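You operate a simulated robot arm through the tools that you are given. There is no shell and no other tool. Be economical: measure what you need, move in short steps, check, and stop when the job is done.

You run a simulated robot arm. Do the job below in one go: nothing can be reset, and whatever is moved stays where it is left.

Task
Close the green drawer.
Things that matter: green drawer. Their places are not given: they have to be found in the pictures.

The check looks at the end state, three seconds after you hand in, the way a careful person would. Anything else that was tipped, shoved, dropped, spilled or broken makes it a failure.

Robot
A 6-joint arm with a two-finger parallel gripper, fixed in place. Base frame: the origin is at the foot of the arm, x ahead of it, y to its left, z up. Lengths are in cm, angles in rad, forces in N, time in s.
With the tool pointing down near the work surface it reaches from about 16 to 56 cm from the base axis. Its first joint turns from -1.152 to 1.152 rad. Payload 2.1 kg.
The TCP is the grasp point between the finger pads, 3 cm short of the fingertips. In the tool frame z runs along the fingers and y along their closing line. The gripper opens to 9.4 cm. The fingers are 2.8 cm wide and 1 cm thick; the gripper's body (5 by 9.6 cm) begins 5.5 cm behind the TCP.
Orientation is told as [roll, pitch, yaw] about the base's x, y, z axes, in that order, counted from this pose: with the fingers straight down and closing along the base's y, the tool's x points along the base's -x, its y along +y and its z along -z.

Tools
- The arm moves only by the tool servo_tool. Its argument "rows" is a list of rows, each a list of 7 numbers: the shift along the tool's x, y, z in m, then the turn, a rotation vector about the tool's x, y, z in rad, then the closure in counts, from 0 (fully open) to 255 (shut). In form: [[dx, dy, dz, ax, ay, az, grip], ...]. A call has 1 to 12 rows; each row is the pose to reach, as a shift and turn from the pose commanded when the call began, along the tool's axes at that moment. Rows are played at 5 a second. More than 5 cm and 0.15 rad between two rows, or a gripper value outside its range, and nothing of the call is played. Where a pose cannot be reached the arm comes as near as it can. A force on the tool above 40 N (or 10 N above the force at the start of the call, whichever is more), or a blocked arm, ends the call early, and 0.2 s more pass. The fingers move at their own pace (about 7.2 cm/s each) and stop on an object; they squeeze with about 34 N. The grip force told is the motor's: it shows also when the fingers shut on nothing. Time passes only in rows, and 0.2 s behind the last, so rows that repeat a pose let the fingers close. It gives the time, the measured TCP pose, the force on the tool (base axes), the opening and the grip force at its end, in the units of the frame above (readings bear some noise), and new pictures: "views" is both (left out), scene, wrist or none.
- Cameras (640 x 400 px; columns grow to the right, rows downward): "scene" is fixed at [6.06, -39.21, 46.32]; the picture's right is [0.63, -0.77, 0.00], its down [-0.59, -0.48, -0.65] and it looks along [0.50, 0.41, -0.76] (base axes); focal length 214 px, centre (320, 200). "wrist" rides on the gripper at [-3.7, 0, -5.8] in the tool frame; the picture's right is [0.00, -1.00, 0.00], its down [0.97, 0.00, -0.24] and it looks along [0.24, 0.00, 0.97] (tool axes); focal length 218 px, centre (320, 200).
- locate(camera, pixels): for up to 12 pixels [column, row] of the newest picture of that camera ("zoom" is the newest enlarged one), the place [x, y, z] in the base frame of the surface seen there, good to about 0.2 cm. The clock stands still meanwhile.
- inspect(camera, box): a new picture of the part [left, top, right, bottom] of that camera's present view, enlarged. The clock stands still meanwhile.
- job_done(): hands the job in; it is judged then, once.

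Keep the steps short. Do not move on a guess: measure, check each grasp and each placing, and mend mistakes. In all there are 60 turns and 120 pictures (those below and enlarged ones count). Leave the gripper open and the arm clear of the work at the hand-in unless told otherwise, and finish with a single line.

The tools are called by a JSON object that holds its "method" and its "body". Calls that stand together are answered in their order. servo_tool: Moves the arm, as the interface text tells. Its arguments: {"type":"object","properties":{"rows":{"type":"array"},"views":{"type":"string","enum":["both","scene","wrist","none"]}},"required":["rows"]} The other tools are called the same way: locate (camera, pixels) gives the place of the surface under pixels of a picture; inspect (camera, box) takes an enlarged picture of a part of a camera's view; job_done () hands the job in.

At the start:

```text
t: 0.0
tool_pos: [24.91, -15.96, 36.44]
tool_rot: [0.0, -0.001, 0.0]
ft_force: [0.1, 0.2, 0.1]
gripper_width: 9.41
finger_force: 0.1
```

scene: 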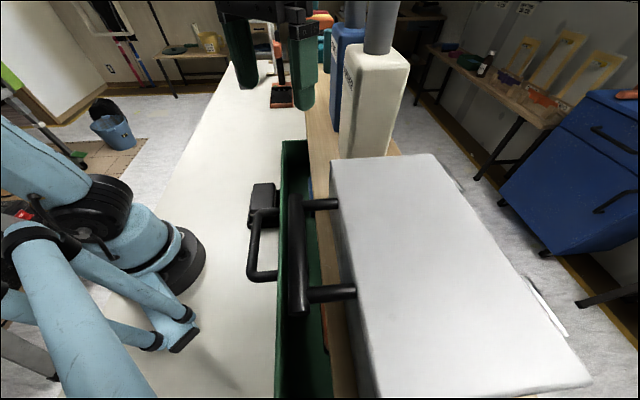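
wrist: 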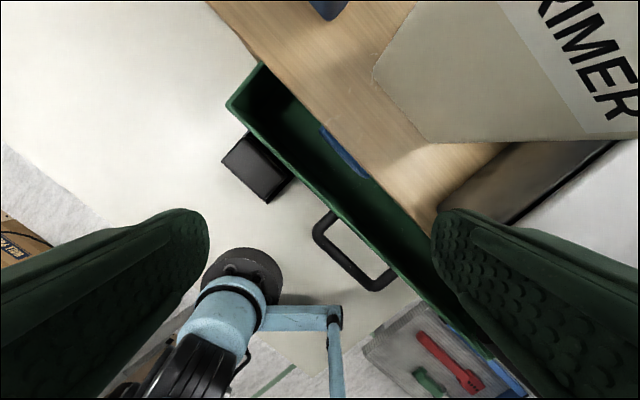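

I see the open green drawer, with its handle at scene (262,245), a black block in front of it at (263,197), and a case with a black handle overhanging it. I'll enlarge both views and measure.

{"method": "inspect", "body": {"camera": "scene", "box": [220, 120, 420, 400]}}

{"method": "inspect", "body": {"camera": "wrist", "box": [200, 40, 540, 400]}}

{"method": "locate", "body": {"camera": "wrist", "pixels": [[230, 104], [264, 67], [335, 214], [318, 233], [378, 287], [392, 272], [243, 136], [292, 175], [268, 200], [225, 160], [340, 145], [430, 220]]}}

{"method": "locate", "body": {"camera": "scene", "pixels": [[283, 145], [278, 380], [262, 190], [250, 250], [298, 190], [298, 300], [320, 203], [335, 293], [318, 250], [302, 330], [345, 200], [335, 385]]}}

```text
1.43 times, centred on (320, 260) of scene
```

zoom: 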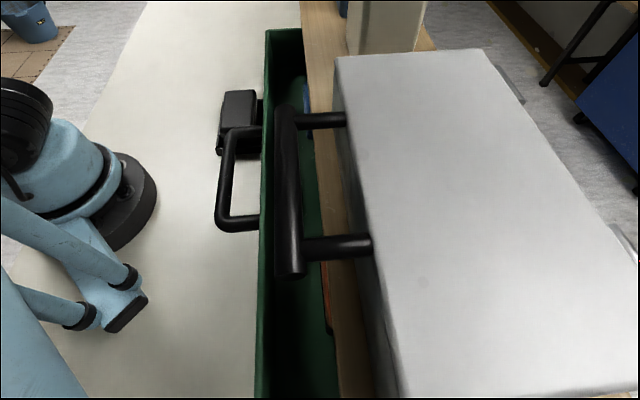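

```text
1.11 times, centred on (370, 220) of wrist
```

zoom: 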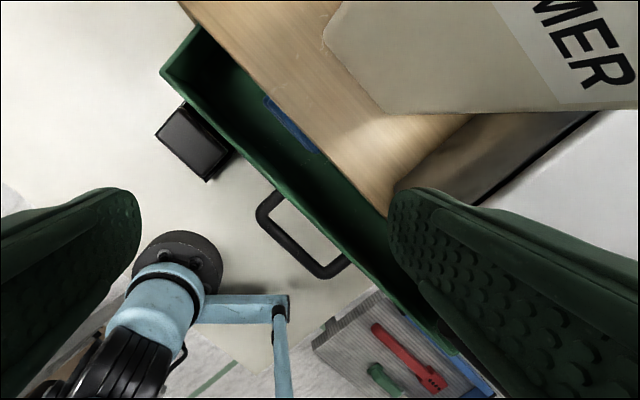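

```text
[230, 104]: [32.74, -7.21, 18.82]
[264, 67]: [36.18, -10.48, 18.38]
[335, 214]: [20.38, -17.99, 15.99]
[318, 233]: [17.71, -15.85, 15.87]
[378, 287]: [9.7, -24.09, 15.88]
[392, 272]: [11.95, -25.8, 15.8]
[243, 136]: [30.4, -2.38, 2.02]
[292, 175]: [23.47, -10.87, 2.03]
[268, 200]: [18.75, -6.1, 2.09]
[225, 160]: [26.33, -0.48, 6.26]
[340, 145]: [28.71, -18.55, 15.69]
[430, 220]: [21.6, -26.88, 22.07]
```

```text
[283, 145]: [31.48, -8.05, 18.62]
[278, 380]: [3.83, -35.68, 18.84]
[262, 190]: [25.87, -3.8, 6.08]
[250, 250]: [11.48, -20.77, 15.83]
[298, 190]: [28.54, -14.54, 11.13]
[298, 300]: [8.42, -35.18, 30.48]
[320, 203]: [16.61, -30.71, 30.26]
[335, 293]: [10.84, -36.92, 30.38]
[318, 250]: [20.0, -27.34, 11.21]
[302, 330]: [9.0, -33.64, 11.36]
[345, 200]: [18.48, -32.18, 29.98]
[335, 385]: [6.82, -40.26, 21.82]
```

The front panel runs at 45° (x−y≈39.5) with its top at z≈18.8, and the case handle is at z≈30. Next I'll measure the cabinet edge, the objects in the drawer, the case and the block.

{"method": "locate", "body": {"camera": "scene", "pixels": [[318, 140], [330, 320], [313, 190], [325, 330], [265, 184], [253, 222], [250, 190], [230, 300], [338, 165], [350, 340], [292, 180], [296, 230]]}}

{"method": "locate", "body": {"camera": "wrist", "pixels": [[325, 130], [365, 175], [350, 160], [270, 60], [330, 100], [400, 170], [436, 215], [378, 80], [440, 135], [520, 160], [255, 165], [150, 130]]}}

{"method": "inspect", "body": {"camera": "scene", "box": [230, 130, 350, 220]}}

{"method": "inspect", "body": {"camera": "scene", "box": [260, 300, 400, 400]}}

{"method": "inspect", "body": {"camera": "wrist", "box": [220, 60, 440, 230]}}

```text
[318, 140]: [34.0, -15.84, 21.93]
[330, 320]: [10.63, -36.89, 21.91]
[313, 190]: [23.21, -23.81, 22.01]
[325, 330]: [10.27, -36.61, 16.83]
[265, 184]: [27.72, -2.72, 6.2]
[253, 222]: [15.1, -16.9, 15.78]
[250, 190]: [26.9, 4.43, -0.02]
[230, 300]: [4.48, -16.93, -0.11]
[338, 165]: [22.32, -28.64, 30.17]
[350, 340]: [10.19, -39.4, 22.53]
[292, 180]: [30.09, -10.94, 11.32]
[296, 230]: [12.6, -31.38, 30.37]
```

```text
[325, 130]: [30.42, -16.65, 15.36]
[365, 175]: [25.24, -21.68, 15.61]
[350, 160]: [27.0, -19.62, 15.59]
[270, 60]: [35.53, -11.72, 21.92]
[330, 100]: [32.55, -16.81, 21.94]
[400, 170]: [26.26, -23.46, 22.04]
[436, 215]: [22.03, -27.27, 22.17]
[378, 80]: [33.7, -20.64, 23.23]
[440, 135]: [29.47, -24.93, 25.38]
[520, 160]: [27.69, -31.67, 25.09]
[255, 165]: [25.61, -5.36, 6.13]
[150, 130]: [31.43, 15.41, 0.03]
```

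```text
4.44 times, centred on (290, 175) of scene
```

zoom: 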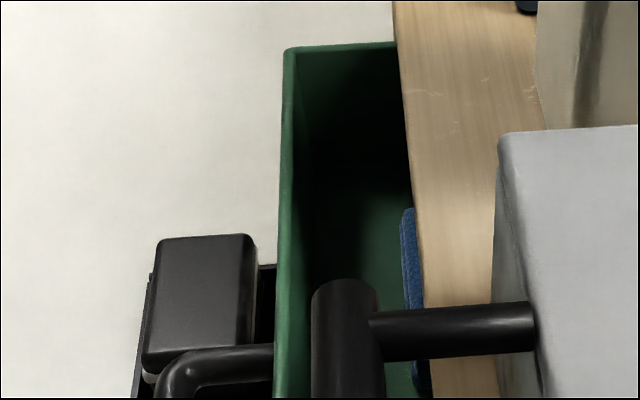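

```text
4.00 times, centred on (330, 350) of scene
```

zoom: 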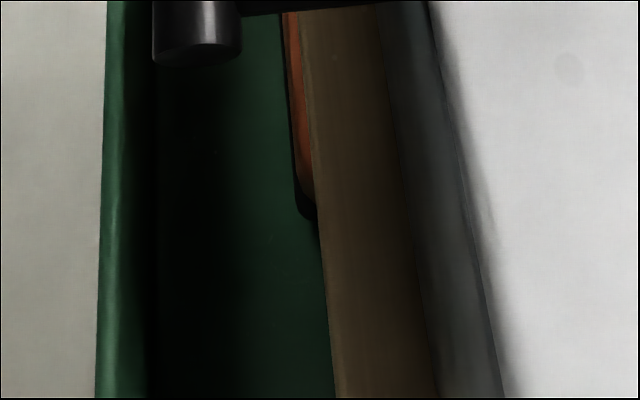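

```text
2.35 times, centred on (330, 145) of wrist
```

zoom: 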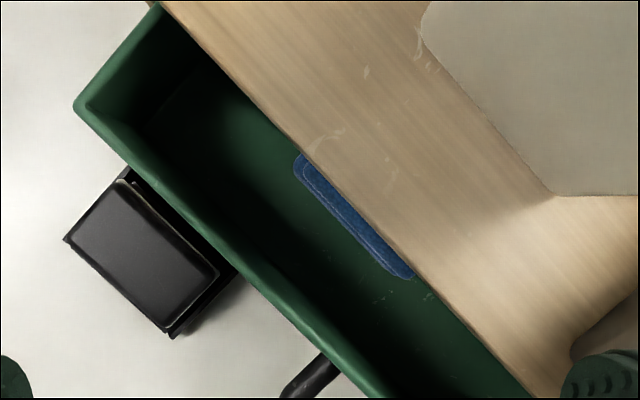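

Readings, with n = (x−y)/√2 along the closing direction:

| Item | Reading |
|---|---|
| Cabinet front edge | n≈33.4, top z=22 |
| Drawer panel | n≈28, so about 5.4 cm open |
| Drawer handle | outer bar n≈23.7, z≈15.8 |
| Contents | lie below the panel top |

I'll push the handle's left part with closed fingers, which keeps clear of the case's handle. First I back off at height, yaw −45° and shut the gripper.

{"method": "servo_tool", "body": {"rows": [[0.02, 0.001, 0, 0, 0, 0.131, 255], [0.04, 0.003, 0, 0, 0, 0.262, 255], [0.06, 0.004, 0, 0, 0, 0.393, 255], [0.08, 0.005, 0, 0, 0, 0.524, 255], [0.1, 0.007, 0, 0, 0, 0.655, 255], [0.111, 0.008, 0, 0, 0, 0.785, 255], [0.111, 0.008, 0, 0, 0, 0.785, 255]]}}

```text
t: 1.6
tool_pos: [13.79, -15.23, 36.46]
tool_rot: [0.002, 0.0, -0.787]
ft_force: [-0.5, 0.7, 0.0]
gripper_width: 0.0
finger_force: 33.1
```

scene: 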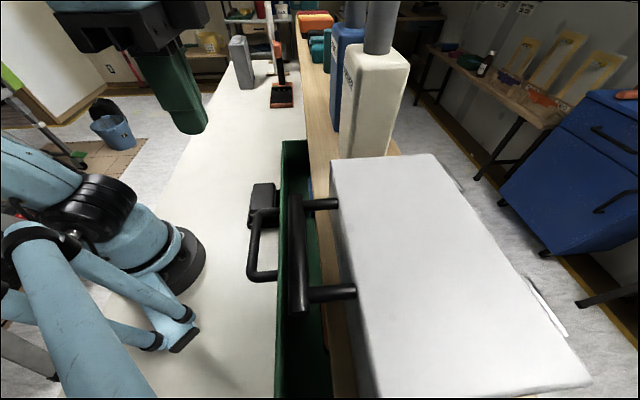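
wrist: 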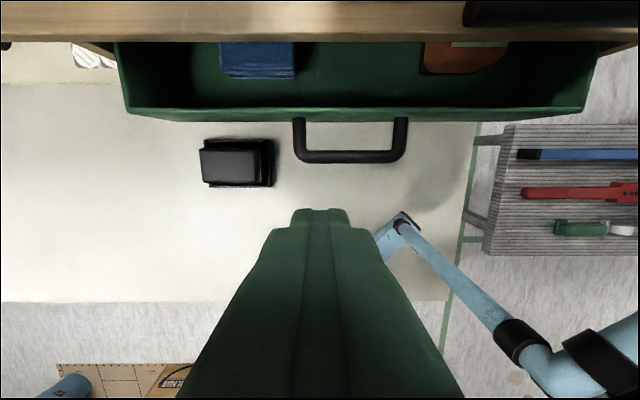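

The view is clear: the drawer's width is centred on its handle. A light-blue strut ends at wrist (403,222), so I'll check where it is before going down, along with the handle.

{"method": "locate", "body": {"camera": "wrist", "pixels": [[403, 218], [385, 240], [440, 270], [520, 345], [297, 140], [350, 157], [402, 140], [200, 150], [300, 115], [256, 70], [460, 65], [550, 20]]}}

{"method": "locate", "body": {"camera": "scene", "pixels": [[185, 340], [150, 340], [175, 313], [180, 260], [110, 275], [298, 198], [292, 255], [188, 125]]}}

```text
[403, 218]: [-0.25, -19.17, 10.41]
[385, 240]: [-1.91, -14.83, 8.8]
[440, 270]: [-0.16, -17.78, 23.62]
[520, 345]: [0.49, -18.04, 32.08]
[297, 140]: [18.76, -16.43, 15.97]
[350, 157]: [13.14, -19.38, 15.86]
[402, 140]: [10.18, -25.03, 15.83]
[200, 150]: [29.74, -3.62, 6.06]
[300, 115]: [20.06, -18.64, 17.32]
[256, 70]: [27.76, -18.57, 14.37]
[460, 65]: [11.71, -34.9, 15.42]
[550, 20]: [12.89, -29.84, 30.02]
```

```text
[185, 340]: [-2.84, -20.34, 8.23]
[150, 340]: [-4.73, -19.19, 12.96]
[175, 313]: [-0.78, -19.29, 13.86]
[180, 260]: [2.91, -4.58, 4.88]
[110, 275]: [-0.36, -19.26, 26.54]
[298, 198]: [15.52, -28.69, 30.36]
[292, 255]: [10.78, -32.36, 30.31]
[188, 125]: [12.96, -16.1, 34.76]
```

The strut is about 14 cm from my path. The case bar spans s = −9 to −19 (s across the drawer), and I'll push at s = −2. Now I go down in front of the handle, backing off slightly.

{"method": "servo_tool", "body": {"rows": [[0.006, -0.01, 0.04, 0, 0, 0, 255], [0.006, -0.01, 0.08, 0, 0, 0, 255], [0.006, -0.01, 0.12, 0, 0, 0, 255], [0.006, -0.01, 0.16, 0, 0, 0, 255], [0.006, -0.01, 0.19, 0, 0, 0, 255], [0.006, -0.01, 0.209, 0, 0, 0, 255], [0.006, -0.01, 0.209, 0, 0, 0, 255]]}}

```text
t: 3.2
tool_pos: [12.65, -15.46, 15.57]
tool_rot: [0.0, 0.001, -0.785]
ft_force: [0.1, -0.2, 0.4]
gripper_width: 0.0
finger_force: 32.8
```

scene: 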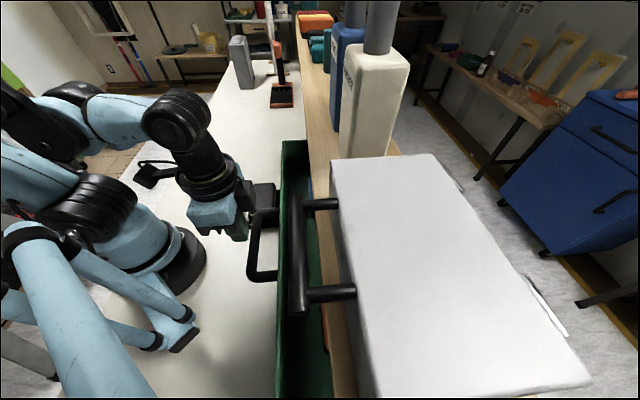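
wrist: 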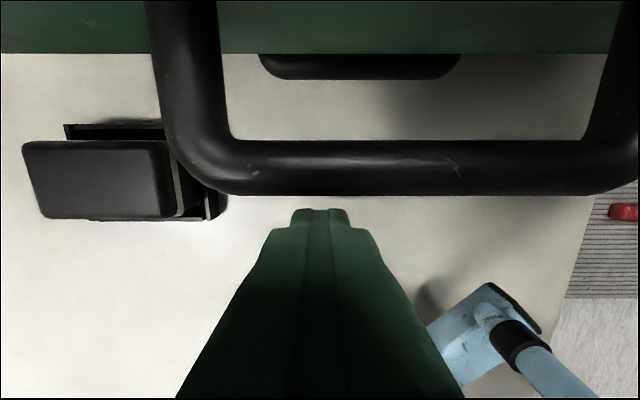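

The fingers are in front of the handle bar. There is another dark bar under the drawer at wrist (360,68), so I'll check its height before pushing.

{"method": "locate", "body": {"camera": "wrist", "pixels": [[360, 68], [300, 72], [450, 65], [320, 165], [400, 185], [320, 212], [100, 180], [360, 30]]}}

```text
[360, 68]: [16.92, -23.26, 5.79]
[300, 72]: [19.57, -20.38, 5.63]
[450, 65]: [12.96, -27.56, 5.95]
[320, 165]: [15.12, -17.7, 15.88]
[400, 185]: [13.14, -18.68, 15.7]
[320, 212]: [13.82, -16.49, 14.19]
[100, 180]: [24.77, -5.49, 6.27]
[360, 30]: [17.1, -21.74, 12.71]
```

That bar's top is at z≈5.9, well below the fingertips at 12.5. Now I push slowly, 4.5 cm along −tool x.

{"method": "servo_tool", "body": {"rows": [[-0.005, 0, 0, 0, 0, 0, 255], [-0.01, 0, 0, 0, 0, 0, 255], [-0.015, 0, 0, 0, 0, 0, 255], [-0.02, 0, 0, 0, 0, 0, 255], [-0.025, 0, 0, 0, 0, 0, 255], [-0.03, 0, 0, 0, 0, 0, 255], [-0.035, 0, 0, 0, 0, 0, 255], [-0.04, 0, 0, 0, 0, 0, 255], [-0.045, 0, 0, 0, 0, 0, 255]]}}

```text
t: 5.2
tool_pos: [15.83, -18.71, 15.69]
tool_rot: [0.001, 0.002, -0.784]
ft_force: [-2.2, 1.0, 1.0]
gripper_width: 0.0
finger_force: 32.8
```

scene: 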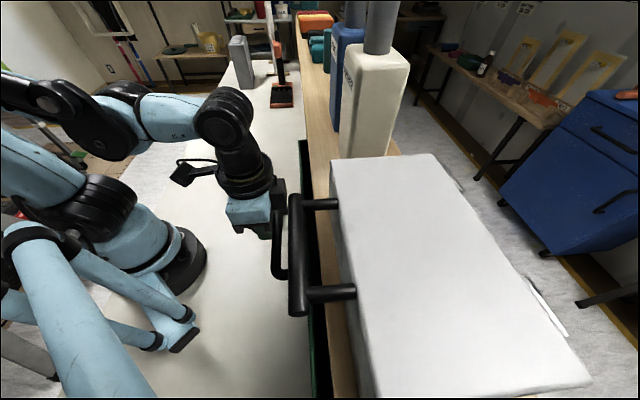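
wrist: 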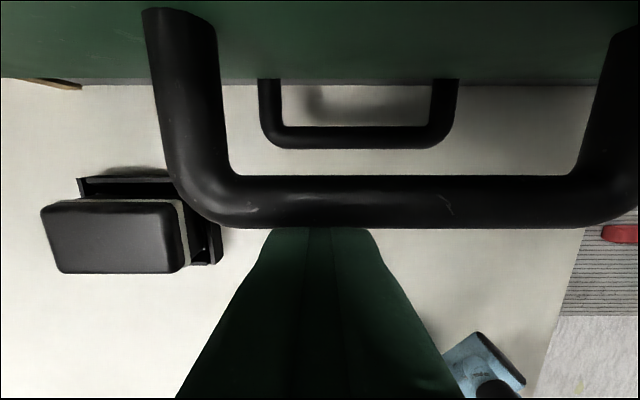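

The drawer slides with about 2.4 N. Before the last 2 cm I'll check the remaining gap and the gripper's clearance to the case handle at scene (280,195).

{"method": "locate", "body": {"camera": "scene", "pixels": [[279, 185], [280, 205], [283, 190], [291, 200], [304, 200], [302, 160], [312, 380], [266, 225], [250, 185], [276, 178]]}}

{"method": "inspect", "body": {"camera": "scene", "box": [230, 130, 350, 230]}}

{"method": "inspect", "body": {"camera": "scene", "box": [260, 310, 380, 400]}}

```text
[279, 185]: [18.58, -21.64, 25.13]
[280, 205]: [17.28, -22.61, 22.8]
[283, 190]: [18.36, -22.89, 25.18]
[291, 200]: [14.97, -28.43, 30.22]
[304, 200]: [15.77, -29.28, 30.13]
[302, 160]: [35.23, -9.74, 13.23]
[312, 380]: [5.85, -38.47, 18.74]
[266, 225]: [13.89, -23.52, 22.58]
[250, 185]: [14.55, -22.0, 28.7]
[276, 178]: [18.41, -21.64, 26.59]
```

```text
4.00 times, centred on (290, 180) of scene
```

zoom: 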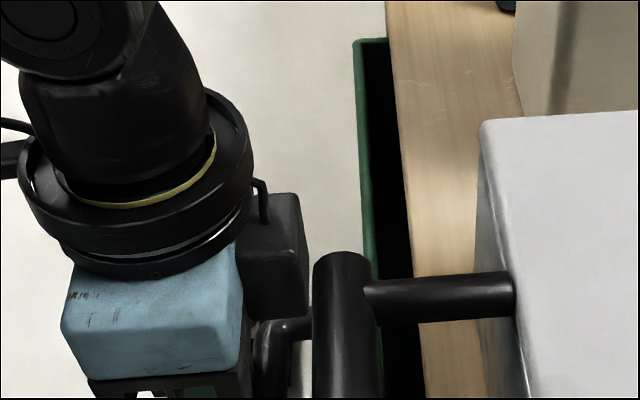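

```text
4.44 times, centred on (320, 355) of scene
```

zoom: 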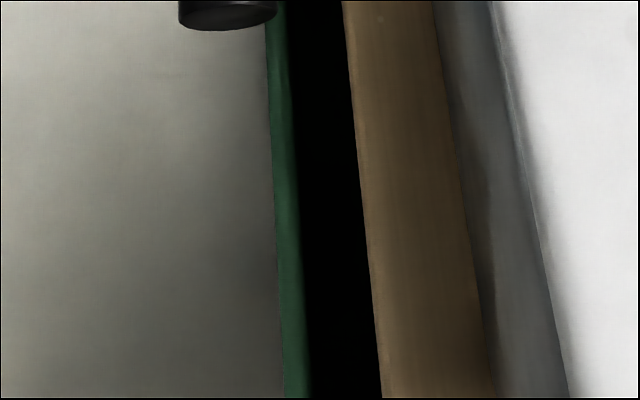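

The camera box front is at n≈29 and z≈25. The case bar (s<−9, z≈30) and the cabinet edge (n=33.4) stay clear. I'll push on in small steps until the force rises.

{"method": "servo_tool", "body": {"rows": [[-0.004, 0, 0, 0, 0, 0, 255], [-0.008, 0, 0, 0, 0, 0, 255], [-0.012, 0, 0, 0, 0, 0, 255], [-0.015, 0, 0, 0, 0, 0, 255], [-0.018, 0, 0, 0, 0, 0, 255], [-0.02, 0, 0, 0, 0, 0, 255]]}}

```text
t: 6.6
tool_pos: [17.18, -20.07, 15.71]
tool_rot: [-0.001, 0.0, -0.786]
ft_force: [-1.1, 0.2, 0.1]
gripper_width: 0.0
finger_force: 33.2
```

scene: 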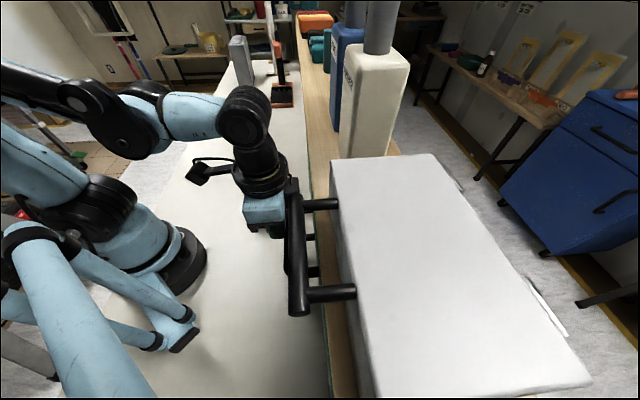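
wrist: 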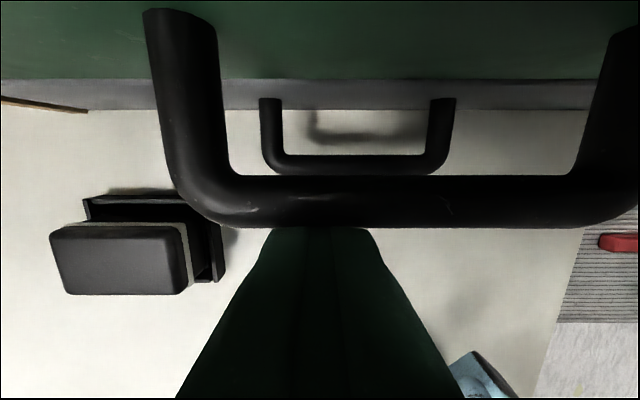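

It still moves freely with no stop yet. I'll measure the gap between the panel and the cabinet face.

{"method": "locate", "body": {"camera": "wrist", "pixels": [[350, 40], [350, 72], [350, 88], [350, 100], [50, 103], [265, 100], [170, 40]]}}

{"method": "locate", "body": {"camera": "scene", "pixels": [[327, 380], [332, 390], [308, 160], [295, 182], [303, 200]]}}

{"method": "inspect", "body": {"camera": "scene", "box": [260, 310, 380, 400]}}

{"method": "inspect", "body": {"camera": "scene", "box": [240, 130, 360, 230]}}

```text
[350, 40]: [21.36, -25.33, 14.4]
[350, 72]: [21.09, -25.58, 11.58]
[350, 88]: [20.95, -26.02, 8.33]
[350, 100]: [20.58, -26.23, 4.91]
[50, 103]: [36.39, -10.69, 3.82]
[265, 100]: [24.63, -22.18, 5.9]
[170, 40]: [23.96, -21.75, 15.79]
```

```text
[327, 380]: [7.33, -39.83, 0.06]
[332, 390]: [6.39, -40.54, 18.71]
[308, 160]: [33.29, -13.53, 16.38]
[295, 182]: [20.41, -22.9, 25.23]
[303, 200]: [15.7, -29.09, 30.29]
```

```text
4.44 times, centred on (320, 355) of scene
```

zoom: 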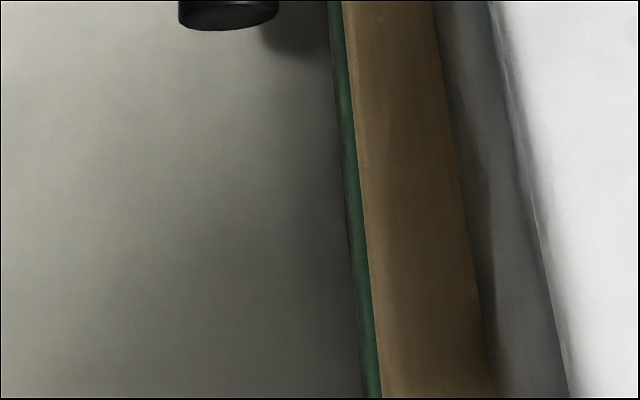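

```text
4.00 times, centred on (300, 180) of scene
```

zoom: 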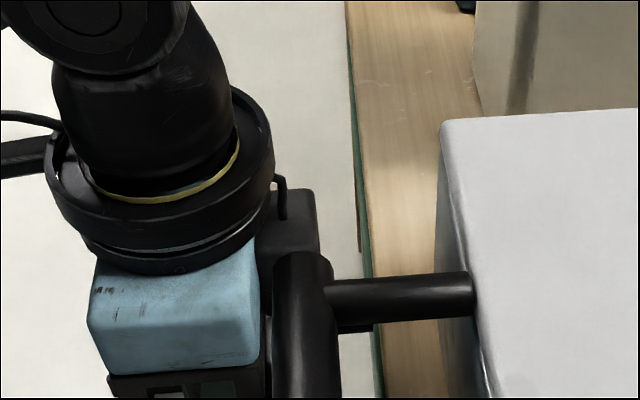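

The panel face is at n≈33.0, nearly level with the lower front (33.2). I'll push gently a bit more to find the stop.

{"method": "servo_tool", "body": {"rows": [[-0.002, 0, 0, 0, 0, 0, 255], [-0.004, 0, 0, 0, 0, 0, 255], [-0.006, 0, 0, 0, 0, 0, 255], [-0.006, 0, 0, 0, 0, 0, 255]]}}

```text
t: 7.6
tool_pos: [17.32, -20.26, 15.61]
tool_rot: [0.001, 0.012, -0.786]
ft_force: [-27.9, 26.3, 5.4]
gripper_width: 0.0
finger_force: 33.3
```

scene: 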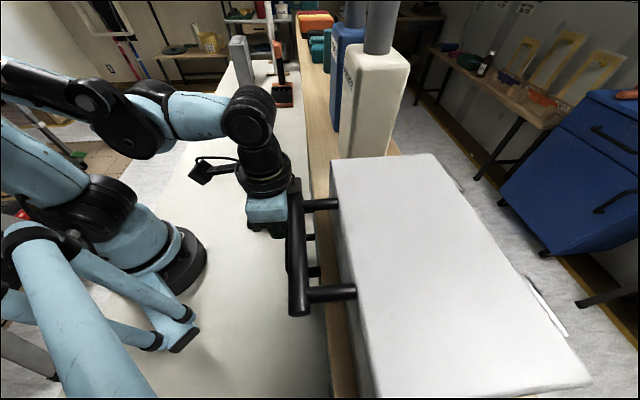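
wrist: 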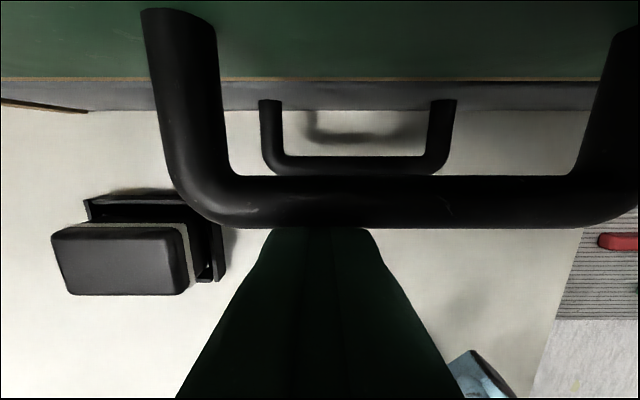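

The force jumped to 38 N after 0.2 cm, so that is the stop and the drawer is shut. I'll back straight off the handle.

{"method": "servo_tool", "body": {"rows": [[0.01, 0, 0, 0, 0, 0, 255], [0.03, 0, 0, 0, 0, 0, 255], [0.05, 0, 0, 0, 0, 0, 255], [0.07, 0, 0, 0, 0, 0, 255], [0.07, 0, 0, 0, 0, 0, 255]]}}

```text
t: 8.8
tool_pos: [12.67, -15.55, 15.56]
tool_rot: [-0.002, 0.001, -0.785]
ft_force: [0.1, -0.2, 0.2]
gripper_width: 0.0
finger_force: 33.0
```

scene: 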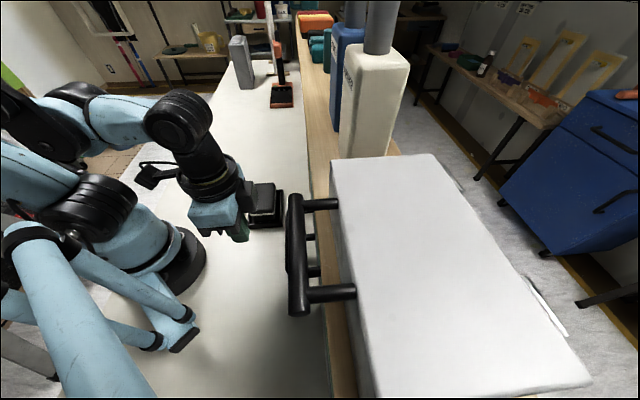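
wrist: 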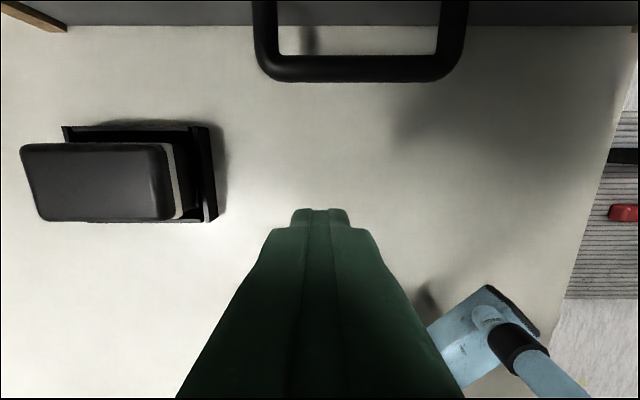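

Fingers are free of the handle. Now I raise the arm at this spot and open the gripper, then verify.

{"method": "servo_tool", "body": {"rows": [[0, 0, -0.04, 0, 0, 0, 255], [0, 0, -0.08, 0, 0, 0, 255], [0, 0, -0.12, 0, 0, 0, 255], [0, 0, -0.16, 0, 0, 0, 255], [0, 0, -0.2, 0, 0, 0, 0], [0, 0, -0.2, 0, 0, 0, 0], [0, 0, -0.2, 0, 0, 0, 0], [0, 0, -0.2, 0, 0, 0, 0], [0, 0, -0.2, 0, 0, 0, 0]]}}

```text
t: 10.8
tool_pos: [12.75, -15.53, 35.73]
tool_rot: [0.0, -0.001, -0.786]
ft_force: [-0.7, 0.7, 0.2]
gripper_width: 9.4
finger_force: 0.1
```

scene: 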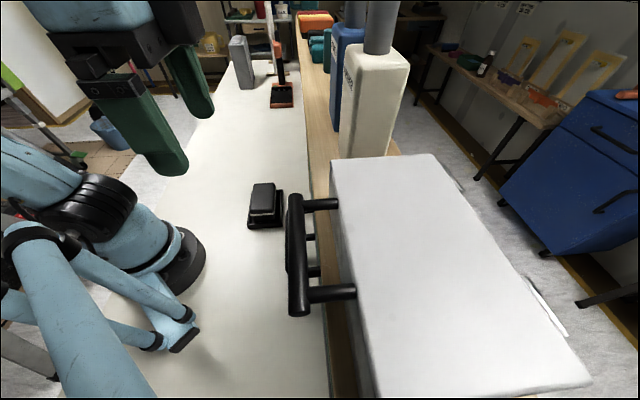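
wrist: 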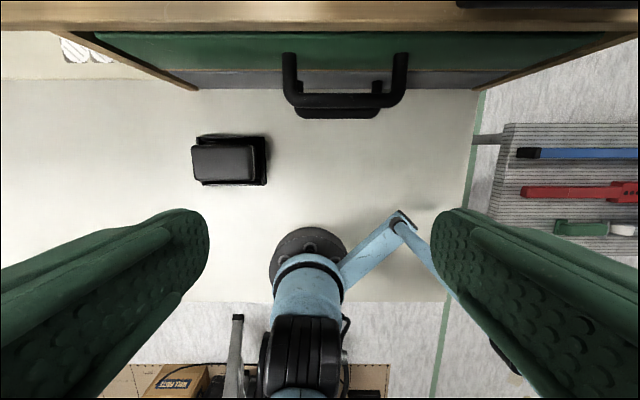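

The drawer looks flush in its frame, and the block and case appear unmoved. One last measurement for rebound.

{"method": "locate", "body": {"camera": "wrist", "pixels": [[200, 55], [250, 55], [450, 55], [520, 50], [250, 78], [430, 78], [230, 160]]}}

{"method": "inspect", "body": {"camera": "wrist", "box": [70, 0, 640, 160]}}

```text
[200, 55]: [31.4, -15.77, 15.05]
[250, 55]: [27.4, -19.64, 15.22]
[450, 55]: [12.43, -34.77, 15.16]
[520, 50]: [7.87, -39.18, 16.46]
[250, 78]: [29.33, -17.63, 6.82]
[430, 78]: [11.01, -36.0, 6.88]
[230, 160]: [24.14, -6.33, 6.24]
```

```text
1.12 times, centred on (355, 80) of wrist
```

zoom: 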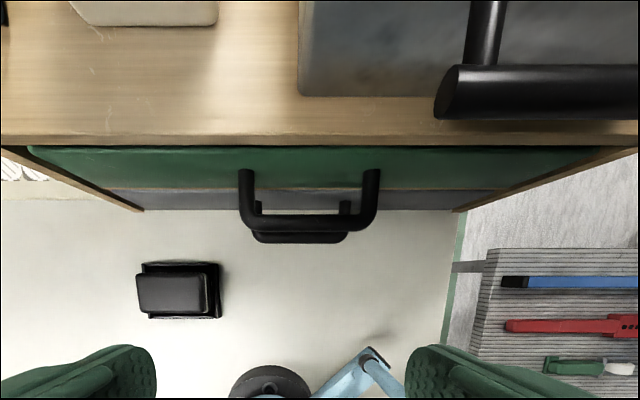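

The green panel is at n≈33.3 at both ends, level with the lower front (33.2). It did not rebound and nothing else moved, so I'm handing in.

{"method": "job_done", "body": {}}

```text
The job is handed in.
```

The green drawer is closed, flush with the cabinet front; nothing else was disturbed, and the gripper is open and clear.
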